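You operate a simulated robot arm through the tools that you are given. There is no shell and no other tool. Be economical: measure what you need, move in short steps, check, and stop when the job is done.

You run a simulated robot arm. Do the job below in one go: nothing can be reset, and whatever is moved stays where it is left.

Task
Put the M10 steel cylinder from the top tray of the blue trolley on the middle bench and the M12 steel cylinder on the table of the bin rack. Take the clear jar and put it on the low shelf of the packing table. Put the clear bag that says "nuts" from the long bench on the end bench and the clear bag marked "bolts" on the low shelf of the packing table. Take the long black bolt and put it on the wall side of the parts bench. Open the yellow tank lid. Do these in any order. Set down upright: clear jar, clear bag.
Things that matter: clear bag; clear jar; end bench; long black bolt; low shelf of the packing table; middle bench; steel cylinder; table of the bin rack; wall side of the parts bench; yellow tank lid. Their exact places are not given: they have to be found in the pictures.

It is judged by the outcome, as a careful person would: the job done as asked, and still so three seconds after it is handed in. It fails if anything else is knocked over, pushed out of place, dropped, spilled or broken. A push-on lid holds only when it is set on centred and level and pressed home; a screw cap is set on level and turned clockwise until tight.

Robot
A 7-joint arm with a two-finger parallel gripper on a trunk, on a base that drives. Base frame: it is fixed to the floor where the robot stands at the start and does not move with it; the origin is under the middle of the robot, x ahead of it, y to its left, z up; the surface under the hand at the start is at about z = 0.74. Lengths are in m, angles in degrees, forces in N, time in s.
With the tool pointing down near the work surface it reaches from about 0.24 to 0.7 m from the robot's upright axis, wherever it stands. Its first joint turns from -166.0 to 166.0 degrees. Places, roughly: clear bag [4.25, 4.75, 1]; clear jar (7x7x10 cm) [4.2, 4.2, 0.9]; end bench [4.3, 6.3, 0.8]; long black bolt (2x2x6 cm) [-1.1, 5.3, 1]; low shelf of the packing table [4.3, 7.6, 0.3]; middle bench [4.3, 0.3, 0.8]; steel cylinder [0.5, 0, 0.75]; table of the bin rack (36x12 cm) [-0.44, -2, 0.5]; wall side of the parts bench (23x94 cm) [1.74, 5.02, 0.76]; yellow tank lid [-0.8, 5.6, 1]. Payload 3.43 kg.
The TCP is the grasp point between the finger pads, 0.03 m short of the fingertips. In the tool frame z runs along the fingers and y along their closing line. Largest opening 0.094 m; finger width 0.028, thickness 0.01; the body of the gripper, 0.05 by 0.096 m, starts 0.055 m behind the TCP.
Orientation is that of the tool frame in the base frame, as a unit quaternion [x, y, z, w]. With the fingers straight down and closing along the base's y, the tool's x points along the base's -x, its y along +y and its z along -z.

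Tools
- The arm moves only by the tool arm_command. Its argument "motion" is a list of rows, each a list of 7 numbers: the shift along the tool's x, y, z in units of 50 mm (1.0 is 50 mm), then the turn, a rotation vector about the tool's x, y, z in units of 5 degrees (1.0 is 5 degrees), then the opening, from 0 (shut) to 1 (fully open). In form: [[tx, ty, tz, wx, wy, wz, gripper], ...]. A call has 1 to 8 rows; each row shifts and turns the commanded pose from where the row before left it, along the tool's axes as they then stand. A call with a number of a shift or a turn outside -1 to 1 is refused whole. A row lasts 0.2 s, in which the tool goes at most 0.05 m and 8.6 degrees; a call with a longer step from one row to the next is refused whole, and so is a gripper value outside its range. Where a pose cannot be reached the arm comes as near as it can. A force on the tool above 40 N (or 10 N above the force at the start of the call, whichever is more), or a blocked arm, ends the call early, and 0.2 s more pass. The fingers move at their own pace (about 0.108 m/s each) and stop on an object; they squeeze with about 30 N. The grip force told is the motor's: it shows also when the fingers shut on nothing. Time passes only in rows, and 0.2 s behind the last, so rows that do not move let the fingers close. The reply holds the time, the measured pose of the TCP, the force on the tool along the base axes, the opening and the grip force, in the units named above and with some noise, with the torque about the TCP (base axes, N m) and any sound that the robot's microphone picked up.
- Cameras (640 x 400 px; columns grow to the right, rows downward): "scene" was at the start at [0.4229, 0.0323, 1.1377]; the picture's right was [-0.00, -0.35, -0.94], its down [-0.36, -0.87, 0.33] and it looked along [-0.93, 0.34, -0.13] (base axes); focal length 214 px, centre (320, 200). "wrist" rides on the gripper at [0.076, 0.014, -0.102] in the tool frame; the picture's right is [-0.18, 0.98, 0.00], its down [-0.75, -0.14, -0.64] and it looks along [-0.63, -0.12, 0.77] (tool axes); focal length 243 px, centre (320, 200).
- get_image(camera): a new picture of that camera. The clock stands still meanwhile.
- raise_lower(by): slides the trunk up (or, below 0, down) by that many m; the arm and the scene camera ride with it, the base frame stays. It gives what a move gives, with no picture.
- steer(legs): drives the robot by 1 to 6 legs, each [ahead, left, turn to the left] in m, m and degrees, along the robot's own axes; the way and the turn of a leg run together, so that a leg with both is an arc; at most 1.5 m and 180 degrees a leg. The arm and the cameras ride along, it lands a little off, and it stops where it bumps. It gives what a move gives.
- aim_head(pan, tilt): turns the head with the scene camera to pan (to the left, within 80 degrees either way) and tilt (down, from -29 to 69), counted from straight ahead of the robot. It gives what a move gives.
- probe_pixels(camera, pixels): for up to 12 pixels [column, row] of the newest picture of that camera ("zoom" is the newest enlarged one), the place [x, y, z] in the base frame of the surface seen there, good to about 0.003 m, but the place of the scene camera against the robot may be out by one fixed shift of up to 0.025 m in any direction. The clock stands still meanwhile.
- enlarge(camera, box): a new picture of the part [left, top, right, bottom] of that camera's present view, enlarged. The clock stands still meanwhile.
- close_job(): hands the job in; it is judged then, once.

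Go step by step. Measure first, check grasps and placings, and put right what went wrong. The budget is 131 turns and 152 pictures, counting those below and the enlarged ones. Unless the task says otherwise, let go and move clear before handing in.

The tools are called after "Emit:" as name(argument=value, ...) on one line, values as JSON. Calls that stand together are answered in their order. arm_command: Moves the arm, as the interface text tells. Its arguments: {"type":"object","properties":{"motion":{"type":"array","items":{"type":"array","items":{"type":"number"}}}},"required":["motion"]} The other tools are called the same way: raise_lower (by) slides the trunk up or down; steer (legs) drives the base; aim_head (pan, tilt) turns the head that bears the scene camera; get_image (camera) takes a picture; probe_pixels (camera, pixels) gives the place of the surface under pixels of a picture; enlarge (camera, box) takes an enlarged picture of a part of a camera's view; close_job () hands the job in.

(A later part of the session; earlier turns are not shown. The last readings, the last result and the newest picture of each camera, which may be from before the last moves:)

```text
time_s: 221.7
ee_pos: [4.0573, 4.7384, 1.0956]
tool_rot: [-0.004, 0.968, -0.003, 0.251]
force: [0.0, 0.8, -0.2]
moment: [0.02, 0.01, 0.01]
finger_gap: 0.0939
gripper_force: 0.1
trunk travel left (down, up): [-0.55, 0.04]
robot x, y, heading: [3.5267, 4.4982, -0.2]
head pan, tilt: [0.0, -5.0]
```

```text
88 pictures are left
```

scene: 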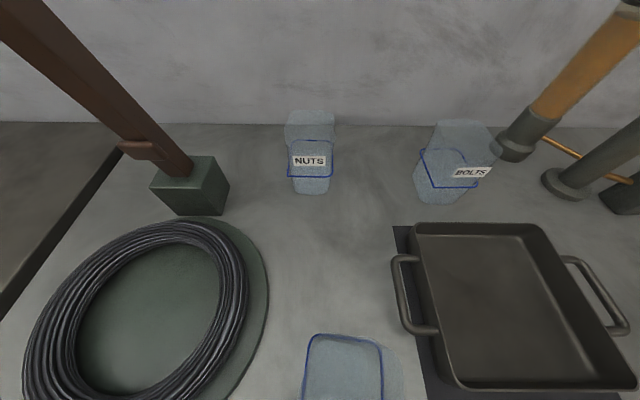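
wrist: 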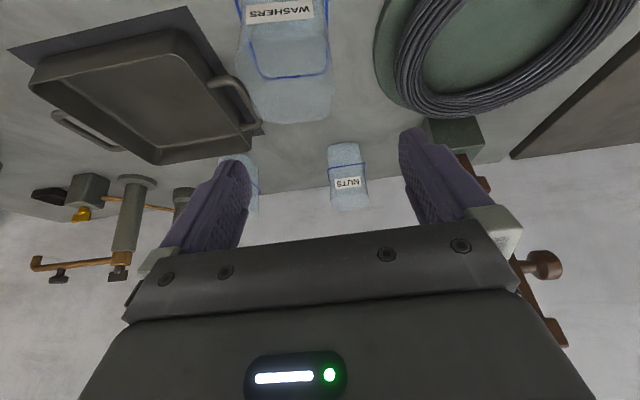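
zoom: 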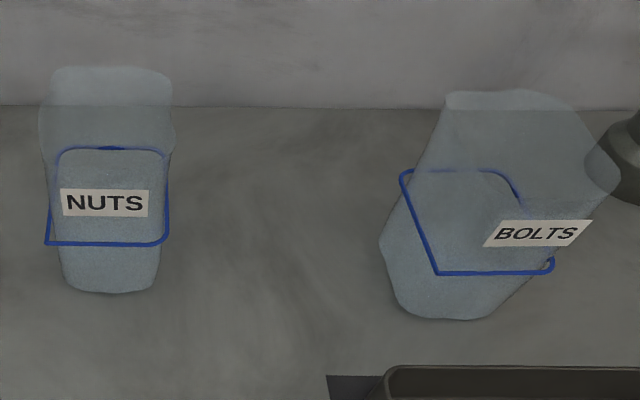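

The Nuts bag is about 7.5 cm wide (y), 9 cm deep, 12 cm tall, so it fits the gripper along y. I'll drive in closer above it and re-measure with the wrist camera.

Emit:
steer(legs=[[0.19, 0, 0]])

Emit:
arm_command(motion=[[-0.44, 0.1, 0.24, 0, 0, 0, 1], [-0.44, 0.1, 0.24, 0, 0, 0, 1], [0, 0.1, 0, 0, 0, 0, 1]])

Emit:
get_image(camera="wrist")

Emit:
get_image(camera="scene")

```text
time_s: 223.2
ee_pos: [4.2464, 4.7382, 1.0938]
tool_rot: [-0.005, 0.968, -0.004, 0.251]
force: [0.8, -0.5, 0.7]
moment: [0.02, 0.02, 0.0]
finger_gap: 0.094
gripper_force: 0.1
trunk travel left (down, up): [-0.55, 0.04]
robot x, y, heading: [3.717, 4.5005, -0.2]
head pan, tilt: [0.0, -5.0]
```

```text
time_s: 224.0
ee_pos: [4.296, 4.7534, 1.0953]
tool_rot: [-0.004, 0.968, -0.004, 0.251]
force: [-0.1, 0.4, -0.2]
moment: [-0.01, -0.02, -0.02]
finger_gap: 0.0938
gripper_force: 0.1
trunk travel left (down, up): [-0.55, 0.04]
robot x, y, heading: [3.7167, 4.4981, -0.4]
head pan, tilt: [0.0, -5.0]
```

```text
87 pictures are left
```

wrist: 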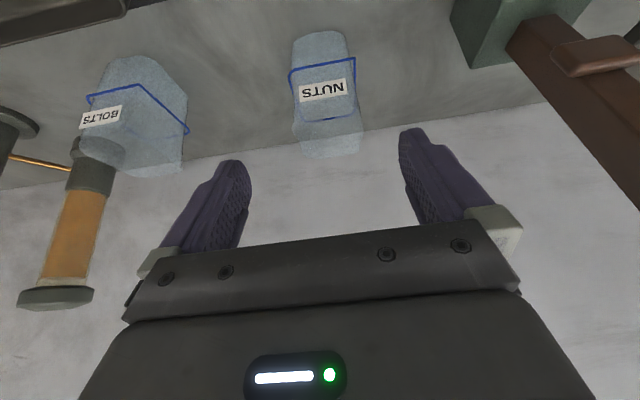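

```text
86 pictures are left
```

scene: 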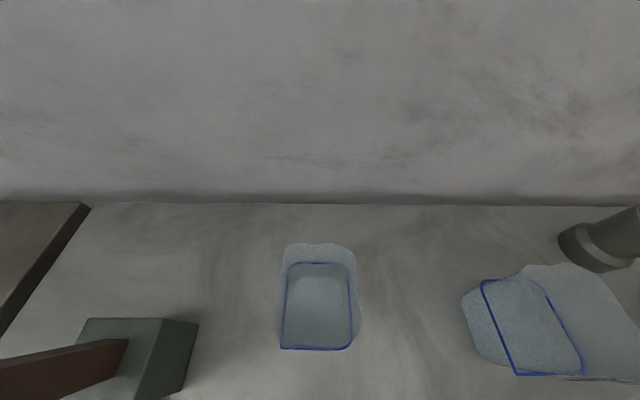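

Emit:
enlarge(camera="scene", box=[240, 230, 400, 370])

Emit:
probe_pixels(camera="wrist", pixels=[[310, 92], [336, 88], [323, 90], [322, 65], [291, 90], [355, 80], [322, 33]])

Emit:
probe_pixels(camera="scene", pixels=[[300, 349], [340, 349], [320, 264], [283, 320], [351, 300], [282, 348], [320, 244]])

```text
2.86 times, centred on (320, 300) of scene
```

zoom: 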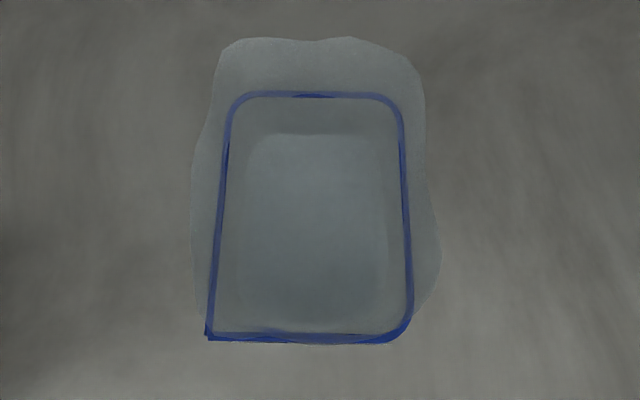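

```text
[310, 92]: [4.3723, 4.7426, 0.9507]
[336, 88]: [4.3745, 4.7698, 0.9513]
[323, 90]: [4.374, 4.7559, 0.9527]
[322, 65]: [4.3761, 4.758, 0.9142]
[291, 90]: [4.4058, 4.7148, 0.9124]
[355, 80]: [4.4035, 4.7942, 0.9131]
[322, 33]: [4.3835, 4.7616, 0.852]
```

```text
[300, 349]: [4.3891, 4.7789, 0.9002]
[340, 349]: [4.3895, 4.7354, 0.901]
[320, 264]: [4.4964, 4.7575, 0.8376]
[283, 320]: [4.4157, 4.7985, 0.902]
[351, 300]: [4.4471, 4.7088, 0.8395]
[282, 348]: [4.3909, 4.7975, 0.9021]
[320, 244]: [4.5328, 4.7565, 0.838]
```

The Nuts bag centre is ≈(4.419,4.755), ring width 8 cm, top ≈0.97. I'll move above it and descend halfway.

Emit:
arm_command(motion=[[-0.68, 0.02, 0.38, 0, 0, 0, 1], [-0.68, 0, 0.38, 0, 0, 0, 1], [-0.68, 0, 0.38, 0, 0, 0, 1], [0.39, 0, 0.7, 0, 0, 0, 1], [0.3, 0, 0.55, 0, 0, 0, 1], [0, 0, 0, 0, 0, 0, 1]])

Emit:
get_image(camera="wrist")

Emit:
get_image(camera="scene")

```text
time_s: 225.4
ee_pos: [4.4049, 4.7556, 1.0241]
tool_rot: [-0.004, 0.968, -0.003, 0.251]
force: [0.4, -0.4, -0.3]
moment: [0.01, 0.0, 0.0]
finger_gap: 0.0938
gripper_force: 0.1
out of reach, approached as far as the arm can: row 5
trunk travel left (down, up): [-0.55, 0.04]
robot x, y, heading: [3.715, 4.4975, -0.3]
head pan, tilt: [0.0, -5.0]
```

```text
84 pictures are left
```

wrist: 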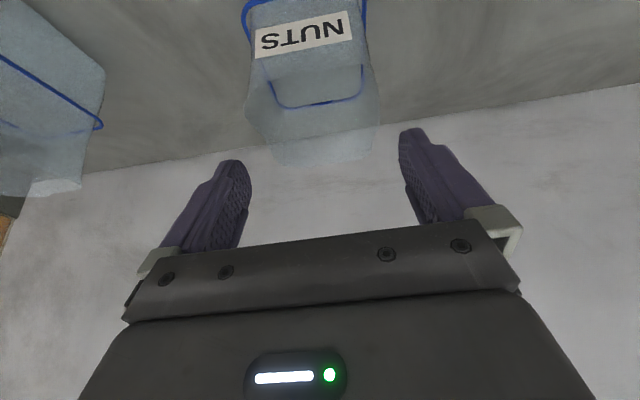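

```text
83 pictures are left
```

scene: 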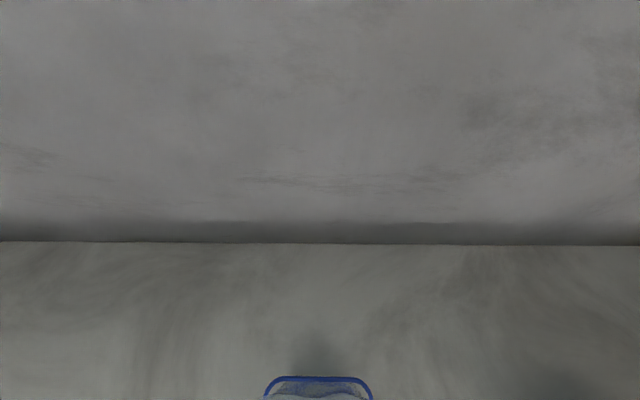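

The arm can't go lower here, so I'll use the trunk. I'll nudge 2 mm in -y and lower in two steps.

Emit:
arm_command(motion=[[-0.1, -0.04, 0.05, 0, 0, 0, 1], [0, 0, 0, 0, 0, 0, 1]])

Emit:
raise_lower(by=-0.05)

Emit:
get_image(camera="wrist")

```text
time_s: 226.0
ee_pos: [4.4099, 4.7529, 1.025]
tool_rot: [-0.005, 0.968, -0.004, 0.251]
force: [0.1, 1.2, 0.3]
moment: [-0.01, -0.02, -0.02]
finger_gap: 0.0937
gripper_force: 0.1
trunk travel left (down, up): [-0.55, 0.04]
robot x, y, heading: [3.7179, 4.4945, -0.2]
head pan, tilt: [0.0, -5.0]
```

```text
time_s: 226.9
ee_pos: [4.4107, 4.7517, 0.9753]
tool_rot: [-0.005, 0.968, -0.003, 0.251]
force: [-0.6, 0.3, 0.1]
moment: [0.0, -0.01, -0.02]
finger_gap: 0.0939
gripper_force: 0.0
trunk travel left (down, up): [-0.5, 0.09]
robot x, y, heading: [3.7186, 4.5007, -0.3]
head pan, tilt: [0.0, -5.0]
```

```text
82 pictures are left
```

wrist: 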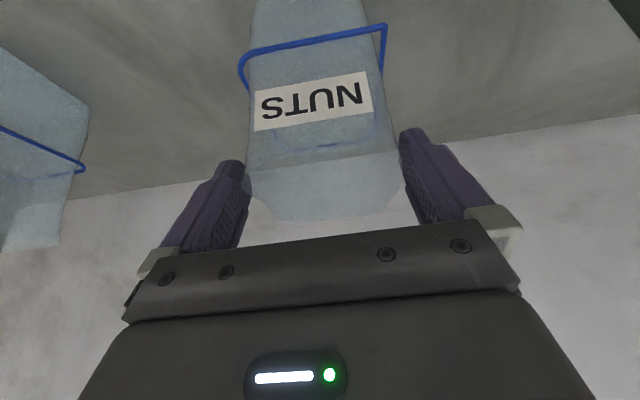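

The bag's rim fits between the fingers. I'll lower 3 cm more, then close.

Emit:
raise_lower(by=-0.03)

Emit:
get_image(camera="wrist")

```text
time_s: 227.7
ee_pos: [4.4108, 4.7521, 0.9442]
tool_rot: [-0.005, 0.968, -0.004, 0.251]
force: [0.0, -0.1, 0.6]
moment: [0.02, 0.02, 0.01]
finger_gap: 0.0939
gripper_force: 0.2
trunk travel left (down, up): [-0.47, 0.12]
robot x, y, heading: [3.7185, 4.4984, -0.1]
head pan, tilt: [0.0, -5.0]
```

```text
81 pictures are left
```

wrist: 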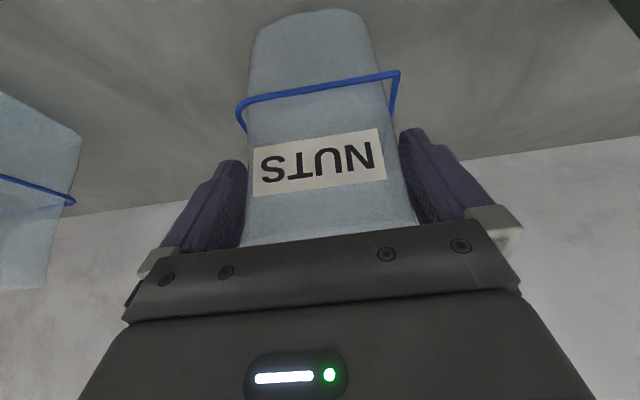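

Straddled with no contact force. I'll close and lift slowly.

Emit:
arm_command(motion=[[0, 0, 0, 0, 0, 0, 0.8], [0, 0, 0, 0, 0, 0, 0.6], [0, 0, 0, 0, 0, 0, 0.3], [0, 0, 0, 0, 0, 0, 0], [0, 0, 0, 0, 0, 0, 0]])

Emit:
raise_lower(by=0.04)

Emit:
get_image(camera="wrist")

```text
time_s: 228.9
ee_pos: [4.4094, 4.7537, 0.9442]
tool_rot: [-0.004, 0.968, -0.004, 0.251]
force: [2.0, -0.1, 0.6]
moment: [-0.08, -0.04, -0.01]
finger_gap: 0.0784
gripper_force: 29.8
trunk travel left (down, up): [-0.47, 0.12]
robot x, y, heading: [3.7187, 4.4992, 0.0]
head pan, tilt: [0.0, -5.0]
```

```text
time_s: 229.7
ee_pos: [4.4108, 4.7522, 0.9835]
tool_rot: [-0.005, 0.968, -0.003, 0.251]
force: [-0.3, -0.3, -0.2]
moment: [-0.02, -0.02, -0.01]
finger_gap: 0.0782
gripper_force: 29.8
trunk travel left (down, up): [-0.51, 0.08]
robot x, y, heading: [3.7193, 4.5012, 0.1]
head pan, tilt: [0.0, -5.0]
```

```text
80 pictures are left
```

wrist: 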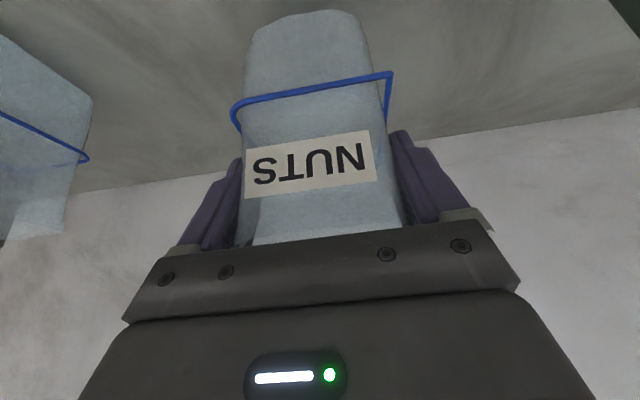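

Bag held. I'll raise it well above the washers bag before backing out.

Emit:
raise_lower(by=0.07)

Emit:
arm_command(motion=[[-0.2, 0, -0.35, 0, 0, 0, 0], [-0.24, 0, -0.44, 0, 0, 0, 0], [-0.24, 0, -0.44, 0, 0, 0, 0], [-0.24, 0, -0.44, 0, 0, 0, 0], [-0.15, 0, -0.3, 0, 0, 0, 0]])

Emit:
steer(legs=[[-0.6, 0, 0], [0, 1.0, 0], [0, 0.75, 0]])

Emit:
get_image(camera="scene")

Emit:
get_image(camera="wrist")

```text
time_s: 230.8
ee_pos: [4.4108, 4.7522, 1.0531]
tool_rot: [-0.005, 0.968, -0.004, 0.251]
force: [-0.1, -0.4, -0.9]
moment: [0.01, 0.02, 0.02]
finger_gap: 0.0783
gripper_force: 29.4
trunk travel left (down, up): [-0.58, 0.01]
robot x, y, heading: [3.7201, 4.4972, 0.0]
head pan, tilt: [0.0, -5.0]
```

```text
time_s: 232.0
ee_pos: [4.4087, 4.7535, 1.1681]
tool_rot: [-0.004, 0.968, -0.003, 0.252]
force: [0.8, 0.7, -0.9]
moment: [-0.03, 0.03, 0.01]
finger_gap: 0.0785
gripper_force: 30.0
trunk travel left (down, up): [-0.58, 0.01]
robot x, y, heading: [3.7179, 4.4977, -0.3]
head pan, tilt: [0.0, -5.0]
```

```text
time_s: 243.8
ee_pos: [3.8225, 6.4974, 1.1674]
tool_rot: [-0.002, 0.968, -0.004, 0.251]
force: [0.1, 0.0, 0.2]
moment: [-0.02, -0.01, 0.02]
finger_gap: 0.0784
gripper_force: 30.6
trunk travel left (down, up): [-0.58, 0.01]
robot x, y, heading: [3.1313, 6.2456, -0.5]
head pan, tilt: [0.0, -5.0]
```

```text
79 pictures are left
```

scene: 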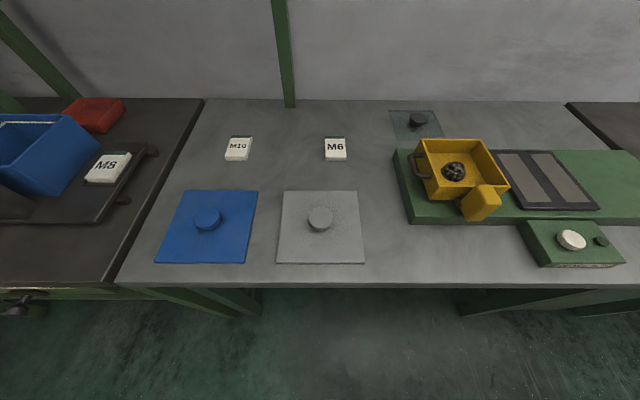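

```text
78 pictures are left
```

wrist: 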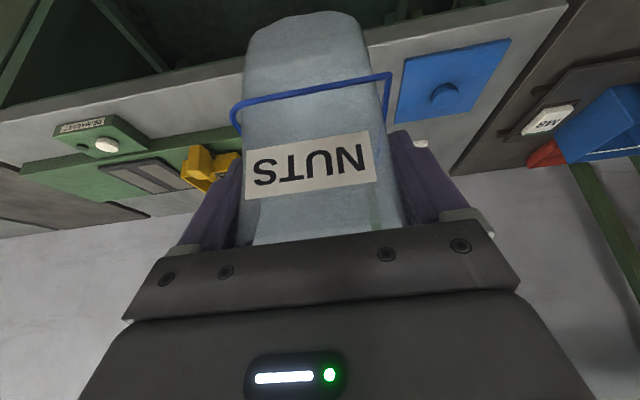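

Front area at about (440,252) between the grey plate and the small green box looks free. I'll measure it.

Emit:
probe_pixels(camera="scene", pixels=[[440, 250], [366, 262], [364, 200], [522, 225], [545, 268], [412, 224], [500, 222], [440, 280], [385, 170], [470, 215]])

```text
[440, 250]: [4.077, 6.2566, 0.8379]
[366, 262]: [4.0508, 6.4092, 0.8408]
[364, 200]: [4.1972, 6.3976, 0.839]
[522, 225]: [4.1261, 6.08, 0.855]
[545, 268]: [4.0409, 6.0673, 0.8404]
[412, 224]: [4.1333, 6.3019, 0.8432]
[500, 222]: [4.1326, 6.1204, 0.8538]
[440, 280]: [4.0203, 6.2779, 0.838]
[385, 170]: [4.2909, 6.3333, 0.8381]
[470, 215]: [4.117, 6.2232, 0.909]
```

Emit:
probe_pixels(camera="scene", pixels=[[288, 150], [253, 155], [324, 157], [285, 188], [260, 192], [335, 138], [238, 138], [288, 170], [365, 140], [410, 140]])

```text
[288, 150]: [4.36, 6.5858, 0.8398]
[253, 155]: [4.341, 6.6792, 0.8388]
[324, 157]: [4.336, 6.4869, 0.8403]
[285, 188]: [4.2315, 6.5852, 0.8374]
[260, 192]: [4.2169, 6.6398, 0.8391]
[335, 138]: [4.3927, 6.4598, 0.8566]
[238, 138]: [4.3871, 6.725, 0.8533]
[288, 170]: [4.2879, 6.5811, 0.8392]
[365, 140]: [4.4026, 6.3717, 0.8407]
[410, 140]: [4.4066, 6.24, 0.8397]
```

A clear spot is at ≈(4.347,6.583), between the cards and behind the plates. I'll drive so the bag is above it.

Emit:
steer(legs=[[0.52, 0.08, 0.5]])

Emit:
raise_lower(by=-0.17)

Emit:
get_image(camera="wrist")

Emit:
get_image(camera="scene")

Emit:
probe_pixels(camera="wrist", pixels=[[200, 60], [200, 100], [440, 60], [440, 100], [150, 40], [500, 40], [320, 5]])

```text
time_s: 246.9
ee_pos: [4.3398, 6.5838, 1.1668]
tool_rot: [-0.007, 0.968, -0.003, 0.251]
force: [-0.6, 0.0, -0.3]
moment: [-0.03, 0.03, 0.01]
finger_gap: 0.0779
gripper_force: 29.5
trunk travel left (down, up): [-0.58, 0.01]
robot x, y, heading: [3.6478, 6.3225, 0.1]
head pan, tilt: [0.0, -5.0]
```

```text
time_s: 248.8
ee_pos: [4.339, 6.5832, 0.9972]
tool_rot: [-0.009, 0.968, -0.003, 0.252]
force: [-0.2, 0.0, -0.1]
moment: [0.0, 0.01, 0.02]
finger_gap: 0.0783
gripper_force: 30.3
trunk travel left (down, up): [-0.41, 0.18]
robot x, y, heading: [3.6479, 6.3243, 0.0]
head pan, tilt: [0.0, -5.0]
```

```text
77 pictures are left
```

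wrist: 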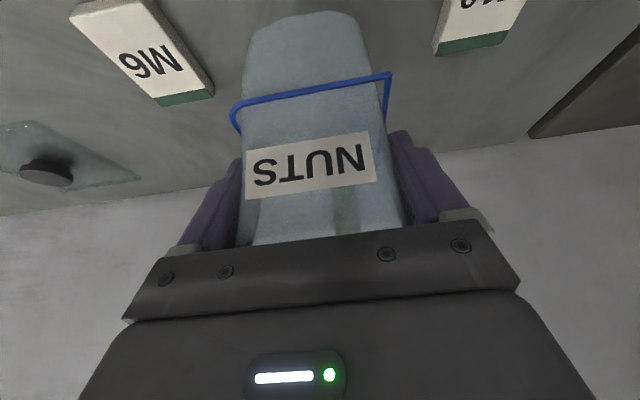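

```text
76 pictures are left
```

scene: 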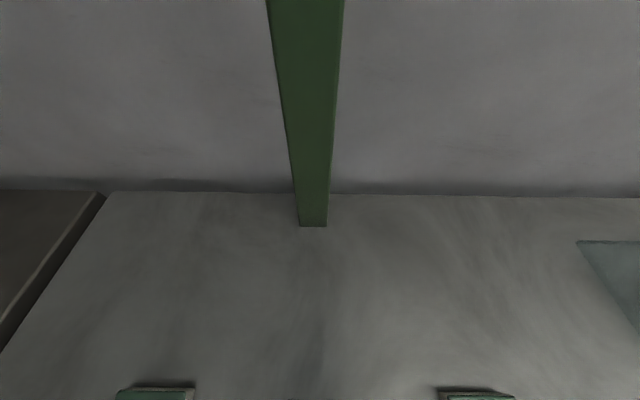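

```text
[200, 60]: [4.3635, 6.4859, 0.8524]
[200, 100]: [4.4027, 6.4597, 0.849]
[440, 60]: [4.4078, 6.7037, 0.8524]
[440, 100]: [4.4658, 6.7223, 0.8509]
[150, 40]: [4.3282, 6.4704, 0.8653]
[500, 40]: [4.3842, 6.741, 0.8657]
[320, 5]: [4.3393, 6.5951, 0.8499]
```

The spot is clear, centred between the cards. I'll lower the bag to the top (z≈0.8505).

Emit:
raise_lower(by=-0.048)

Emit:
arm_command(motion=[[0.03, 0, 0.05, 0, 0, 0, 0], [0, 0, 0, 0, 0, 0, 0]])

```text
time_s: 249.7
ee_pos: [4.3386, 6.5834, 0.9497]
tool_rot: [-0.007, 0.968, -0.003, 0.251]
force: [-1.0, -0.2, -0.1]
moment: [0.04, 0.0, 0.02]
finger_gap: 0.0783
gripper_force: 30.2
trunk travel left (down, up): [-0.362, 0.228]
robot x, y, heading: [3.6461, 6.3256, 0.4]
head pan, tilt: [0.0, -5.0]
```

```text
time_s: 250.3
ee_pos: [4.339, 6.5827, 0.9458]
tool_rot: [-0.008, 0.968, -0.002, 0.251]
force: [0.1, 0.3, -1.4]
moment: [0.02, -0.01, 0.01]
finger_gap: 0.0781
gripper_force: 29.7
trunk travel left (down, up): [-0.362, 0.228]
robot x, y, heading: [3.6476, 6.3219, 0.1]
head pan, tilt: [0.0, -5.0]
```

Emit:
arm_command(motion=[[0.02, 0, 0.035, 0, 0, 0, 0], [0, 0, 0, 0, 0, 0, 0]])

```text
time_s: 250.9
ee_pos: [4.3389, 6.5821, 0.9459]
tool_rot: [-0.008, 0.968, -0.002, 0.251]
force: [-0.7, 0.5, 2.8]
moment: [0.09, -0.05, 0.01]
finger_gap: 0.0784
gripper_force: 29.5
trunk travel left (down, up): [-0.362, 0.228]
robot x, y, heading: [3.6494, 6.3223, 0.2]
head pan, tilt: [0.0, -5.0]
```

Light contact. I'll open and rise straight up with the trunk.

Emit:
arm_command(motion=[[0, 0, 0, 0, 0, 0, 0.9], [0, 0, 0, 0, 0, 0, 1], [0, 0, 0, 0, 0, 0, 1]])

Emit:
raise_lower(by=0.2)

Emit:
get_image(camera="wrist")

```text
time_s: 251.7
ee_pos: [4.338, 6.5835, 0.9432]
tool_rot: [-0.008, 0.968, -0.003, 0.251]
force: [-0.6, -0.7, -0.3]
moment: [-0.01, 0.0, -0.04]
finger_gap: 0.094
gripper_force: 0.1
trunk travel left (down, up): [-0.362, 0.228]
robot x, y, heading: [3.6485, 6.323, 0.3]
head pan, tilt: [0.0, -5.0]
```

```text
time_s: 253.9
ee_pos: [4.3395, 6.5836, 1.1444]
tool_rot: [-0.008, 0.968, -0.002, 0.251]
force: [0.0, 0.0, 1.0]
moment: [0.01, 0.02, -0.02]
finger_gap: 0.0939
gripper_force: 0.0
trunk travel left (down, up): [-0.562, 0.028]
robot x, y, heading: [3.6483, 6.3212, 0.1]
head pan, tilt: [0.0, -5.0]
```

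```text
75 pictures are left
```

wrist: 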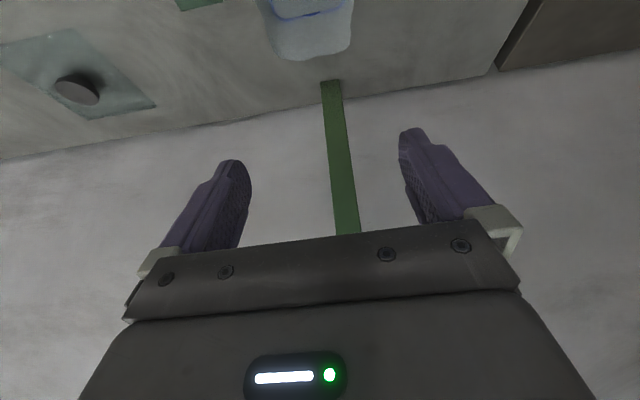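

Nuts bag is set; I'll verify it while backing away. Then I'll pitch to 60° for the Bolts bag.

Emit:
steer(legs=[[-0.5, 0, 0]])

Emit:
get_image(camera="scene")

Emit:
arm_command(motion=[[0, 0, 0, 0, -1, 0, 1], [0, 0, 0, 0, -1, 0, 1], [0, 0, 0, 0, -1, 0, 1], [0, 0, 0, 0, -1, 0, 1], [0, 0, 0, 0, -1, 0, 1], [0, 0, 0, 0, -1, 0, 1]])

Emit:
steer(legs=[[0, -1.07, 0], [0, -1.0, 0], [0.3, 0, 0]])

Emit:
get_image(camera="scene")

Emit:
get_image(camera="wrist")

```text
time_s: 256.8
ee_pos: [3.8321, 6.5847, 1.1446]
tool_rot: [-0.011, 0.968, -0.002, 0.251]
force: [0.4, -0.2, 0.6]
moment: [-0.01, 0.0, -0.01]
finger_gap: 0.0941
gripper_force: 0.0
trunk travel left (down, up): [-0.562, 0.028]
robot x, y, heading: [3.144, 6.319, 0.5]
head pan, tilt: [0.0, -5.0]
```

```text
74 pictures are left
```

scene: 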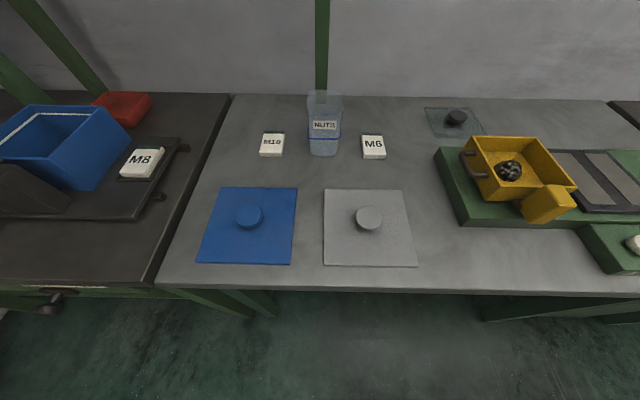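

```text
time_s: 258.2
ee_pos: [3.8323, 6.5852, 1.1436]
tool_rot: [-0.011, 0.869, 0.001, 0.494]
force: [-0.8, 0.2, -0.5]
moment: [-0.03, 0.0, -0.01]
finger_gap: 0.0938
gripper_force: 0.1
trunk travel left (down, up): [-0.562, 0.028]
robot x, y, heading: [3.1438, 6.3183, 0.7]
head pan, tilt: [0.0, -5.0]
```

```text
time_s: 270.1
ee_pos: [4.1663, 4.5408, 1.1437]
tool_rot: [-0.015, 0.87, 0.003, 0.493]
force: [1.4, -1.0, -0.6]
moment: [-0.02, 0.02, 0.03]
finger_gap: 0.0939
gripper_force: 0.1
trunk travel left (down, up): [-0.562, 0.028]
robot x, y, heading: [3.4808, 4.2706, 0.7]
head pan, tilt: [0.0, -5.0]
```

```text
73 pictures are left
```

scene: 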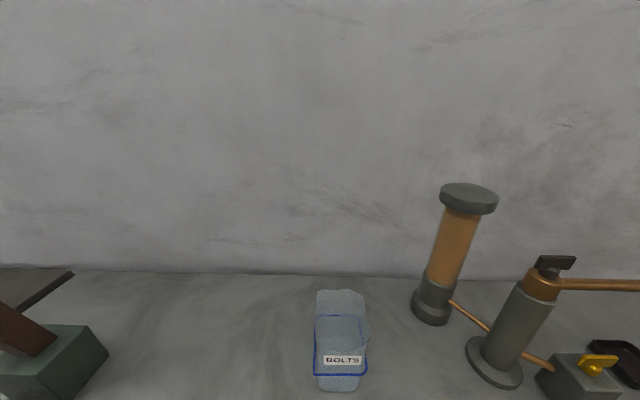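

```text
72 pictures are left
```

wrist: 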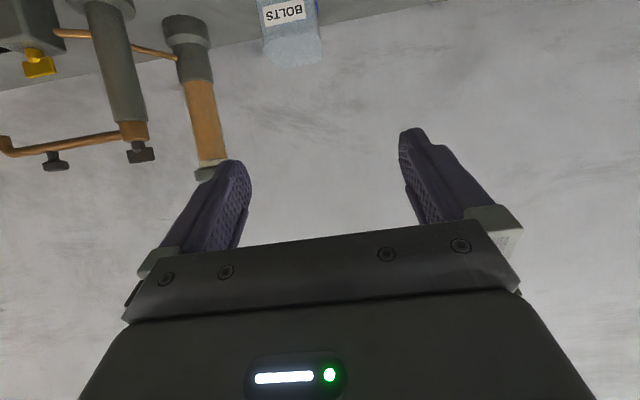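

The Nuts bag stands upright at (323,125). Now I'll measure the Bolts bag and straighten the yaw.

Emit:
probe_pixels(camera="wrist", pixels=[[273, 17], [297, 13], [285, 15], [205, 165], [205, 60]])

Emit:
probe_pixels(camera="scene", pixels=[[330, 359], [354, 359], [342, 375], [316, 374], [366, 374], [440, 320], [315, 345]])

Emit:
steer(legs=[[0.1, 0, -0.7]])

Emit:
arm_command(motion=[[0, 0, 0, 0.22, 0, 0.13, 1], [0, 0, 0, 0, 0, 0, 1]])

Emit:
raise_lower(by=-0.08)

Emit:
get_image(camera="wrist")

```text
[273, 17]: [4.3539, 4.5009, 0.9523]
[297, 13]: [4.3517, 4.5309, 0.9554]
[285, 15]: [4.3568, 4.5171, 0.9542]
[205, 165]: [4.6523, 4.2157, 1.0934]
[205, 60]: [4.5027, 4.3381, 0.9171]
```

```text
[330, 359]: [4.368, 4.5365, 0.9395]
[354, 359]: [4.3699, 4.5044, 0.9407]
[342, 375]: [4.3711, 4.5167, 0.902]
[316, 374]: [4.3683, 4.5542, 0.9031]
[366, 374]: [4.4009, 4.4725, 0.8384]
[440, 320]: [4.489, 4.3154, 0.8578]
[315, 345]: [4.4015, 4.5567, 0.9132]
```

```text
time_s: 271.2
ee_pos: [4.2699, 4.5319, 1.1426]
tool_rot: [-0.009, 0.87, 0.0, 0.492]
force: [-0.2, 0.3, -1.2]
moment: [-0.05, 0.0, 0.02]
finger_gap: 0.0939
gripper_force: 0.1
trunk travel left (down, up): [-0.562, 0.028]
robot x, y, heading: [3.5782, 4.2709, 0.4]
head pan, tilt: [0.0, -5.0]
```

```text
time_s: 271.9
ee_pos: [4.268, 4.5332, 1.1447]
tool_rot: [0.001, 0.87, -0.006, 0.493]
force: [0.8, -0.5, -0.2]
moment: [-0.02, 0.0, -0.01]
finger_gap: 0.0942
gripper_force: 0.0
trunk travel left (down, up): [-0.562, 0.028]
robot x, y, heading: [3.5806, 4.2672, 0.3]
head pan, tilt: [0.0, -5.0]
```

```text
time_s: 273.0
ee_pos: [4.2686, 4.5335, 1.0646]
tool_rot: [0.001, 0.87, -0.005, 0.493]
force: [-0.8, -0.5, -0.4]
moment: [0.04, 0.01, 0.03]
finger_gap: 0.0941
gripper_force: 0.1
trunk travel left (down, up): [-0.482, 0.108]
robot x, y, heading: [3.5799, 4.2708, 0.3]
head pan, tilt: [0.0, -5.0]
```

```text
71 pictures are left
```

wrist: 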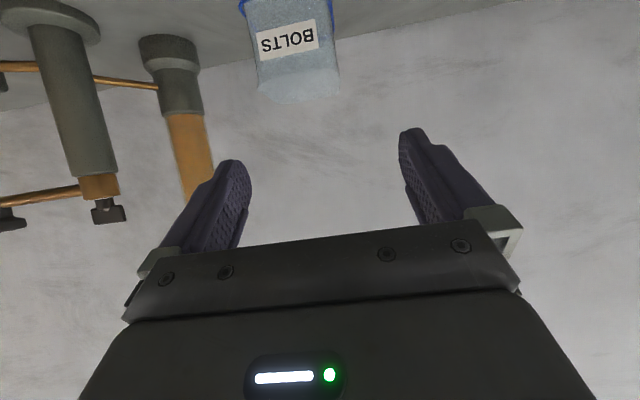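

Bolts bag: front x≈4.357, centre y≈4.516, top ≈0.97. I'll drive in and align above it.

Emit:
steer(legs=[[0.12, -0.014, 0]])

Emit:
get_image(camera="wrist")

Emit:
probe_pixels(camera="wrist", pixels=[[270, 5], [310, 5], [290, 15]])

```text
time_s: 274.3
ee_pos: [4.3912, 4.5198, 1.0618]
tool_rot: [0.0, 0.87, -0.005, 0.493]
force: [0.6, 0.0, 0.1]
moment: [0.04, -0.02, 0.0]
finger_gap: 0.0941
gripper_force: 0.1
trunk travel left (down, up): [-0.482, 0.108]
robot x, y, heading: [3.701, 4.2594, 0.1]
head pan, tilt: [0.0, -5.0]
```

```text
70 pictures are left
```

wrist: 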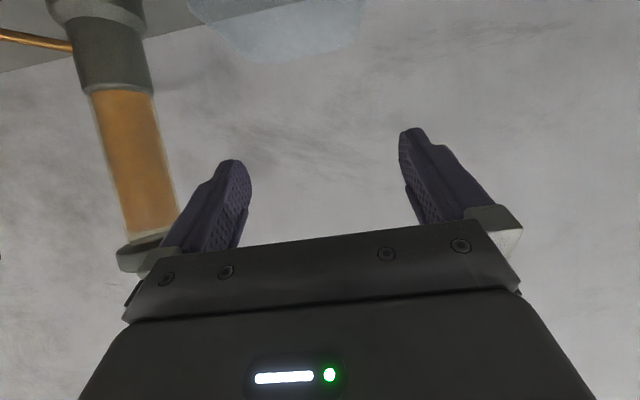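

```text
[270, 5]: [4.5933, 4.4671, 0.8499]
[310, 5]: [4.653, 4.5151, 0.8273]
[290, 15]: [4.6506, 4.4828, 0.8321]
```

Emit:
arm_command(motion=[[0, -0.07, 0, 0, 0, 0, 1], [0, 0, 0, 0, 0, 0, 1]])

Emit:
raise_lower(by=-0.065)

Emit:
get_image(camera="wrist")

```text
time_s: 274.9
ee_pos: [4.3909, 4.5163, 1.0641]
tool_rot: [0.0, 0.87, -0.005, 0.493]
force: [0.5, -0.3, 0.2]
moment: [0.0, -0.01, 0.06]
finger_gap: 0.0937
gripper_force: 0.1
trunk travel left (down, up): [-0.482, 0.108]
robot x, y, heading: [3.7012, 4.258, 0.4]
head pan, tilt: [0.0, -5.0]
```

```text
time_s: 275.9
ee_pos: [4.39, 4.5168, 1.0002]
tool_rot: [0.001, 0.87, -0.006, 0.493]
force: [-0.4, 0.3, -0.1]
moment: [0.03, -0.01, 0.02]
finger_gap: 0.0937
gripper_force: 0.1
trunk travel left (down, up): [-0.417, 0.173]
robot x, y, heading: [3.701, 4.2578, 0.1]
head pan, tilt: [0.0, -5.0]
```

```text
69 pictures are left
```

wrist: 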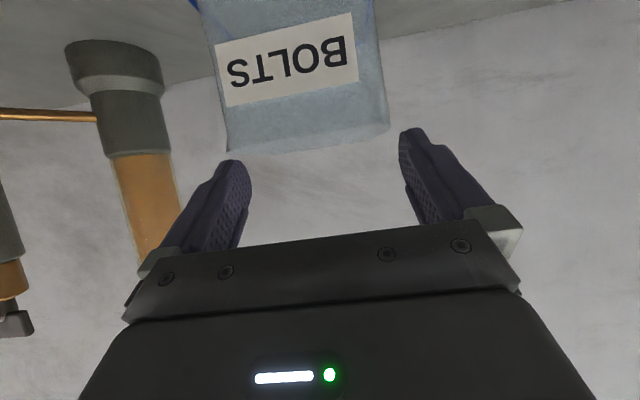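

Emit:
arm_command(motion=[[0, 0.04, 0, 0, 0, 0, 1], [0, 0, 0, 0, 0, 0, 1]])

Emit:
raise_lower(by=-0.035)

Emit:
get_image(camera="wrist")

```text
time_s: 276.5
ee_pos: [4.3903, 4.5175, 0.9989]
tool_rot: [0.0, 0.87, -0.005, 0.494]
force: [-0.4, 0.1, -0.2]
moment: [-0.03, 0.0, -0.03]
finger_gap: 0.094
gripper_force: 0.1
trunk travel left (down, up): [-0.417, 0.173]
robot x, y, heading: [3.7003, 4.2542, 0.4]
head pan, tilt: [0.0, -5.0]
```

```text
time_s: 277.3
ee_pos: [4.3899, 4.518, 0.9642]
tool_rot: [0.001, 0.87, -0.006, 0.493]
force: [-0.1, 0.1, 0.7]
moment: [-0.01, 0.0, -0.02]
finger_gap: 0.094
gripper_force: 0.2
trunk travel left (down, up): [-0.382, 0.208]
robot x, y, heading: [3.7025, 4.2566, 0.2]
head pan, tilt: [0.0, -5.0]
```

```text
68 pictures are left
```

wrist: 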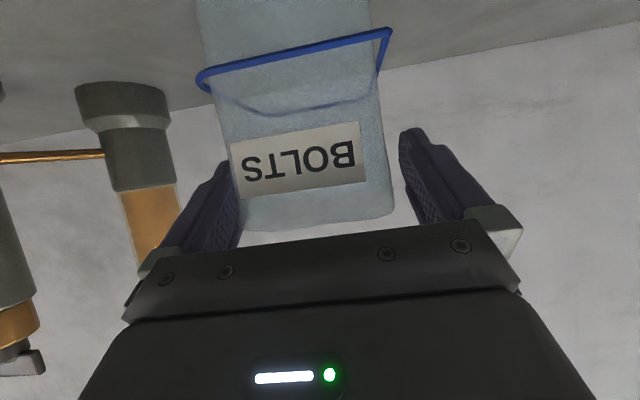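

Centred. I'll lower about 2 cm more and grip.

Emit:
raise_lower(by=-0.018)

Emit:
arm_command(motion=[[0, 0, 0, 0, 0, 0, 0.8], [0, 0, 0, 0, 0, 0, 0.6], [0, 0, 0, 0, 0, 0, 0.3], [0, 0, 0, 0, 0, 0, 0], [0, 0, 0, 0, 0, 0, 0]])

Emit:
raise_lower(by=0.04)

Emit:
get_image(camera="wrist")

```text
time_s: 277.9
ee_pos: [4.3904, 4.5172, 0.9462]
tool_rot: [0.001, 0.87, -0.006, 0.493]
force: [-0.2, 0.3, 0.0]
moment: [-0.02, 0.02, -0.01]
finger_gap: 0.094
gripper_force: 0.0
trunk travel left (down, up): [-0.364, 0.226]
robot x, y, heading: [3.6957, 4.2601, 0.2]
head pan, tilt: [0.0, -5.0]
```

```text
time_s: 279.1
ee_pos: [4.3906, 4.5179, 0.9471]
tool_rot: [0.001, 0.87, -0.006, 0.493]
force: [0.6, 0.2, 1.4]
moment: [0.02, 0.01, -0.01]
finger_gap: 0.0784
gripper_force: 29.8
trunk travel left (down, up): [-0.364, 0.226]
robot x, y, heading: [3.7034, 4.2571, 0.1]
head pan, tilt: [0.0, -5.0]
```

```text
time_s: 280.0
ee_pos: [4.3906, 4.5169, 0.9865]
tool_rot: [0.0, 0.87, -0.005, 0.493]
force: [1.2, 0.7, -0.8]
moment: [0.02, -0.02, -0.01]
finger_gap: 0.0781
gripper_force: 29.6
trunk travel left (down, up): [-0.404, 0.186]
robot x, y, heading: [3.6985, 4.2593, 0.5]
head pan, tilt: [0.0, -5.0]
```

```text
67 pictures are left
```

wrist: 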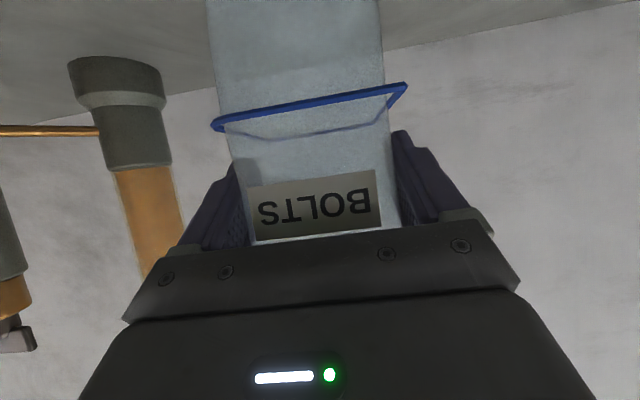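

The Bolts bag is held. I'll raise it, back out and drive to the packing table.

Emit:
raise_lower(by=0.13)

Emit:
steer(legs=[[-0.6, 0, -0.3], [0, 1.0, 0], [0, 1.0, 0], [0, 0.94, 0]])

Emit:
raise_lower(by=-0.4)

Emit:
arm_command(motion=[[0.2, 0, -0.35, 0, 0, 0, 0], [0.25, 0, -0.43, 0, 0, 0, 0], [0.25, 0, -0.43, 0, 0, 0, 0], [0.2, 0, -0.35, 0, 0, 0, 0]])

Emit:
get_image(camera="scene")

```text
time_s: 281.6
ee_pos: [4.3898, 4.5168, 1.116]
tool_rot: [0.001, 0.87, -0.006, 0.493]
force: [0.2, 0.3, -0.3]
moment: [-0.01, -0.01, 0.0]
finger_gap: 0.0779
gripper_force: 30.4
trunk travel left (down, up): [-0.534, 0.056]
robot x, y, heading: [3.7025, 4.2553, 0.2]
head pan, tilt: [0.0, -5.0]
```

```text
time_s: 299.0
ee_pos: [3.7844, 7.4587, 1.1158]
tool_rot: [0.0, 0.87, -0.005, 0.493]
force: [0.6, 0.1, -0.4]
moment: [-0.01, 0.0, -0.05]
finger_gap: 0.0783
gripper_force: 30.3
trunk travel left (down, up): [-0.534, 0.056]
robot x, y, heading: [3.0964, 7.1976, 0.4]
head pan, tilt: [0.0, -5.0]
```

```text
time_s: 302.8
ee_pos: [3.7846, 7.4583, 0.7154]
tool_rot: [0.0, 0.87, -0.004, 0.493]
force: [-0.3, -0.1, -0.6]
moment: [-0.04, 0.01, -0.02]
finger_gap: 0.0782
gripper_force: 30.1
trunk travel left (down, up): [-0.134, 0.456]
robot x, y, heading: [3.0953, 7.1968, 0.0]
head pan, tilt: [0.0, -5.0]
```

```text
time_s: 303.8
ee_pos: [3.6939, 7.4595, 0.7183]
tool_rot: [-0.001, 0.87, -0.005, 0.493]
force: [-0.1, 0.3, 0.4]
moment: [-0.01, -0.01, -0.03]
finger_gap: 0.0783
gripper_force: 30.1
trunk travel left (down, up): [-0.134, 0.456]
robot x, y, heading: [3.0919, 7.1937, 0.5]
head pan, tilt: [0.0, -5.0]
```

```text
66 pictures are left
```

scene: 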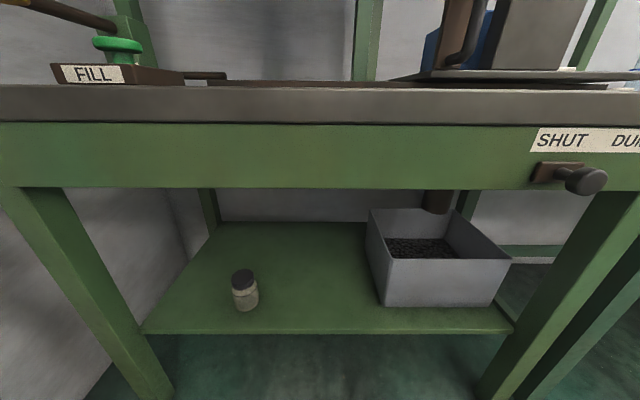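

Emit:
raise_lower(by=-0.134)

Emit:
arm_command(motion=[[0.3, 0, 0.18, 0, 0, 0, 0], [0.45, 0, 0.27, 0, 0, 0, 0], [0.45, 0, 0.27, 0, 0, 0, 0], [0.45, 0, 0.27, 0, 0, 0, 0], [0.4, 0, 0.24, 0, 0, 0, 0], [0.2, 0, 0.12, 0, 0, 0, 0]])

Emit:
get_image(camera="wrist")

```text
time_s: 305.5
ee_pos: [3.6944, 7.4596, 0.5844]
tool_rot: [0.0, 0.87, -0.005, 0.494]
force: [-0.3, 0.2, -0.4]
moment: [0.01, 0.03, -0.03]
finger_gap: 0.078
gripper_force: 29.8
trunk travel left (down, up): [0.0, 0.59]
robot x, y, heading: [3.0954, 7.2, 0.5]
head pan, tilt: [0.0, -5.0]
```

```text
time_s: 306.9
ee_pos: [3.6953, 7.4586, 0.4525]
tool_rot: [-0.001, 0.87, -0.005, 0.493]
force: [-0.3, 0.1, 0.1]
moment: [0.0, 0.03, 0.02]
finger_gap: 0.0783
gripper_force: 29.9
trunk travel left (down, up): [0.0, 0.59]
robot x, y, heading: [3.0942, 7.1956, 0.5]
head pan, tilt: [0.0, -5.0]
```

```text
65 pictures are left
```

wrist: 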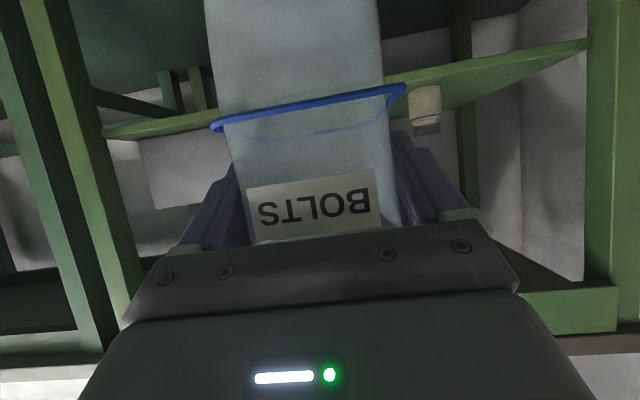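

Emit:
steer(legs=[[0.46, 0, -0.4]])

Emit:
get_image(camera="wrist")

Emit:
aim_head(pan=0, tilt=10)

Emit:
get_image(camera="scene")

```text
time_s: 309.6
ee_pos: [4.1585, 7.4549, 0.4523]
tool_rot: [0.004, 0.87, -0.007, 0.493]
force: [-0.5, 0.4, -0.6]
moment: [0.01, 0.0, -0.01]
finger_gap: 0.078
gripper_force: 30.3
trunk travel left (down, up): [0.0, 0.59]
robot x, y, heading: [3.5539, 7.1958, -0.1]
head pan, tilt: [0.0, -5.0]
```

```text
64 pictures are left
```

wrist: 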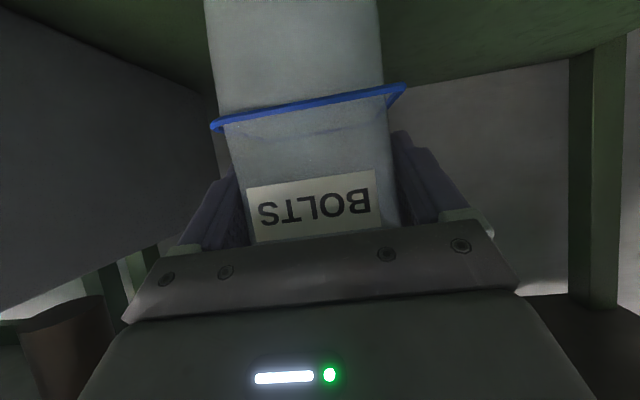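

```text
time_s: 310.4
ee_pos: [4.158, 7.4549, 0.4539]
tool_rot: [0.003, 0.87, -0.007, 0.493]
force: [-0.6, 0.2, -0.8]
moment: [0.01, 0.01, 0.02]
finger_gap: 0.0784
gripper_force: 29.7
trunk travel left (down, up): [0.0, 0.59]
robot x, y, heading: [3.5549, 7.198, -0.3]
head pan, tilt: [0.0, 10.0]
```

```text
63 pictures are left
```

scene: 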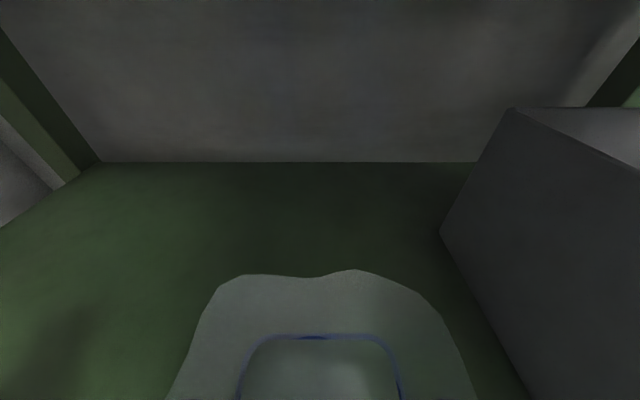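

Clear around the bag. I'll lower to the shelf.

Emit:
arm_command(motion=[[0.2, 0, 0.12, 0, 0, 0, 0], [0.2, 0, 0.12, 0, 0, 0, 0], [0.15, 0, 0.09, 0, 0, 0, 0], [0, 0, 0, 0, 0, 0, 0]])

Emit:
arm_command(motion=[[0.05, 0, 0.03, 0, 0, 0, 0], [0, 0, 0, 0, 0, 0, 0]])

```text
time_s: 311.4
ee_pos: [4.1587, 7.4546, 0.4207]
tool_rot: [0.004, 0.87, -0.008, 0.493]
force: [-0.5, 0.5, -1.2]
moment: [0.01, -0.02, 0.0]
finger_gap: 0.0783
gripper_force: 29.5
trunk travel left (down, up): [0.0, 0.59]
robot x, y, heading: [3.559, 7.1975, -0.1]
head pan, tilt: [0.0, 10.0]
```

```text
time_s: 312.0
ee_pos: [4.1568, 7.4537, 0.4175]
tool_rot: [0.003, 0.87, -0.007, 0.493]
force: [0.4, 0.3, -0.4]
moment: [0.02, 0.02, 0.02]
finger_gap: 0.078
gripper_force: 30.2
trunk travel left (down, up): [0.0, 0.59]
robot x, y, heading: [3.5559, 7.1996, -0.3]
head pan, tilt: [0.0, 10.0]
```

Emit:
arm_command(motion=[[0.03, 0, 0.02, 0, 0, 0, 0], [0, 0, 0, 0, 0, 0, 0]])

```text
time_s: 312.6
ee_pos: [4.1594, 7.453, 0.4155]
tool_rot: [0.003, 0.869, -0.007, 0.494]
force: [-0.1, 0.2, 3.9]
moment: [0.15, -0.01, 0.04]
finger_gap: 0.0782
gripper_force: 30.2
trunk travel left (down, up): [0.0, 0.59]
robot x, y, heading: [3.5566, 7.1995, -0.0]
head pan, tilt: [0.0, 10.0]
```

Contact. I'll release and back straight out.

Emit:
arm_command(motion=[[0, 0, 0, 0, 0, 0, 0.9], [0, 0, 0, 0, 0, 0, 1], [0, 0, 0, 0, 0, 0, 1]])

Emit:
steer(legs=[[-0.35, 0, 0]])

Emit:
aim_head(pan=0, tilt=-10)

Emit:
get_image(camera="scene")

```text
time_s: 313.4
ee_pos: [4.1582, 7.454, 0.4159]
tool_rot: [0.004, 0.87, -0.008, 0.494]
force: [0.2, 0.0, 0.1]
moment: [-0.01, 0.01, 0.0]
finger_gap: 0.094
gripper_force: 0.0
trunk travel left (down, up): [0.0, 0.59]
robot x, y, heading: [3.5546, 7.1956, -0.0]
head pan, tilt: [0.0, 10.0]
```

```text
time_s: 315.6
ee_pos: [3.813, 7.4535, 0.4151]
tool_rot: [0.004, 0.87, -0.007, 0.493]
force: [-0.3, 0.7, -0.1]
moment: [-0.05, -0.01, 0.03]
finger_gap: 0.094
gripper_force: 0.0
trunk travel left (down, up): [0.0, 0.59]
robot x, y, heading: [3.2122, 7.199, -0.3]
head pan, tilt: [0.0, 10.0]
```

```text
time_s: 316.5
ee_pos: [3.8107, 7.4537, 0.4165]
tool_rot: [0.005, 0.87, -0.008, 0.493]
force: [0.3, 1.0, 2.1]
moment: [-0.03, -0.03, 0.0]
finger_gap: 0.094
gripper_force: 0.0
trunk travel left (down, up): [0.0, 0.59]
robot x, y, heading: [3.2084, 7.1991, -0.4]
head pan, tilt: [0.0, -10.0]
```

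```text
62 pictures are left
```

scene: 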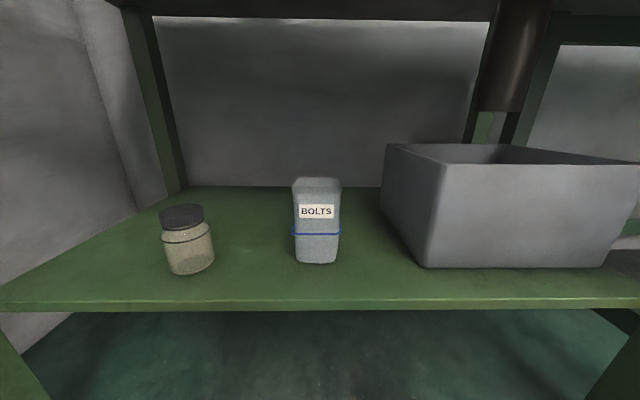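

Jar and Bolts bag stand on the low shelf. Next come the bolt and tank on the other side; I'll fold the arm up, turn around and look.

Emit:
raise_lower(by=0.35)

Emit:
arm_command(motion=[[-0.5, 0, -0.6, 0, 1, 0, 1], [-0.5, 0, -0.6, 0, 1, 0, 1], [-0.4, 0, -0.6, 0, 1, 0, 1], [-0.3, 0, -0.6, 0, 1, 0, 1], [-0.3, 0, -0.6, 0, 1, 0, 1], [-0.2, -0.5, -0.6, 0, 1, 0, 1], [0, -0.5, 0, 0, 1, 0, 1], [0, -0.5, 0, 0, 1, 0, 1]])

Emit:
steer(legs=[[0, -0.9, 0], [0, 0, 178]])

Emit:
aim_head(pan=0, tilt=-29)

Emit:
get_image(camera="scene")

```text
time_s: 319.9
ee_pos: [3.8112, 7.4538, 0.7668]
tool_rot: [0.004, 0.87, -0.007, 0.494]
force: [-1.3, 0.1, -1.0]
moment: [-0.02, 0.03, -0.01]
finger_gap: 0.0941
gripper_force: 0.1
trunk travel left (down, up): [-0.35, 0.24]
robot x, y, heading: [3.2112, 7.197, -0.3]
head pan, tilt: [0.0, -10.0]
```

```text
time_s: 321.7
ee_pos: [3.7529, 7.38, 0.9721]
tool_rot: [0.006, 0.986, -0.005, 0.165]
force: [-0.6, 0.2, -0.1]
moment: [0.01, 0.02, -0.05]
finger_gap: 0.094
gripper_force: 0.0
trunk travel left (down, up): [-0.35, 0.24]
robot x, y, heading: [3.2116, 7.2001, -0.2]
head pan, tilt: [0.0, -10.0]
```

```text
time_s: 333.7
ee_pos: [2.6539, 6.1473, 0.9714]
tool_rot: [0.986, -0.027, -0.166, -0.01]
force: [0.3, -0.7, 0.3]
moment: [-0.03, 0.01, -0.02]
finger_gap: 0.0939
gripper_force: 0.1
trunk travel left (down, up): [-0.35, 0.24]
robot x, y, heading: [3.1998, 6.3096, 177.4]
head pan, tilt: [0.0, -10.0]
```

```text
time_s: 334.5
ee_pos: [2.6531, 6.1475, 0.9716]
tool_rot: [0.986, -0.026, -0.165, -0.009]
force: [0.3, 0.4, -0.3]
moment: [-0.04, 0.01, 0.0]
finger_gap: 0.0939
gripper_force: 0.0
trunk travel left (down, up): [-0.35, 0.24]
robot x, y, heading: [3.204, 6.3071, 177.6]
head pan, tilt: [0.0, -28.6]
```

```text
61 pictures are left
```

scene: 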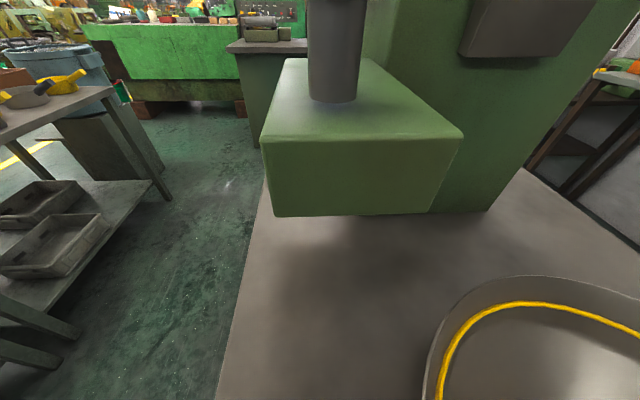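

Emit:
probe_pixels(camera="scene", pixels=[[230, 360], [262, 200], [170, 195], [110, 90], [60, 110], [20, 360], [200, 200], [180, 120], [250, 140], [150, 60], [10, 120], [270, 45]])

Emit:
enlarge(camera="scene", box=[0, 0, 320, 200])

```text
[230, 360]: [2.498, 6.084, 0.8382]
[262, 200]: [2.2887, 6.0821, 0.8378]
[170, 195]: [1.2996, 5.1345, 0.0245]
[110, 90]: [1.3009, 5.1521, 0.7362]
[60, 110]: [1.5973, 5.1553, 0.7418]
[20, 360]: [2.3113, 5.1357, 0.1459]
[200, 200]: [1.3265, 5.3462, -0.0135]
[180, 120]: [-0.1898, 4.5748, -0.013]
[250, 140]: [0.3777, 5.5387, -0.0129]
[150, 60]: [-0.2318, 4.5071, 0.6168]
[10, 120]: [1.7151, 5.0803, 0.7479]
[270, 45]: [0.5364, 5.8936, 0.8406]
```

```text
2.00 times, centred on (160, 100) of scene
```

zoom: 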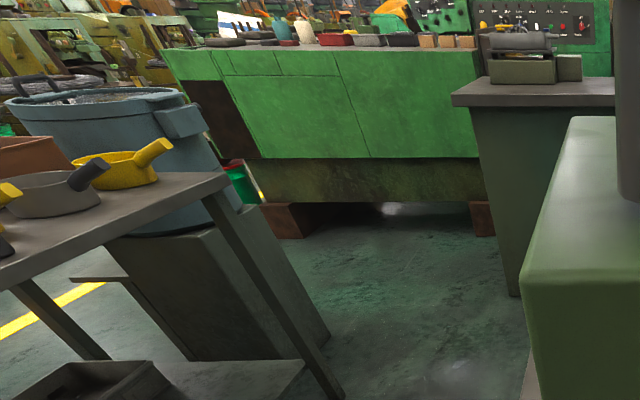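

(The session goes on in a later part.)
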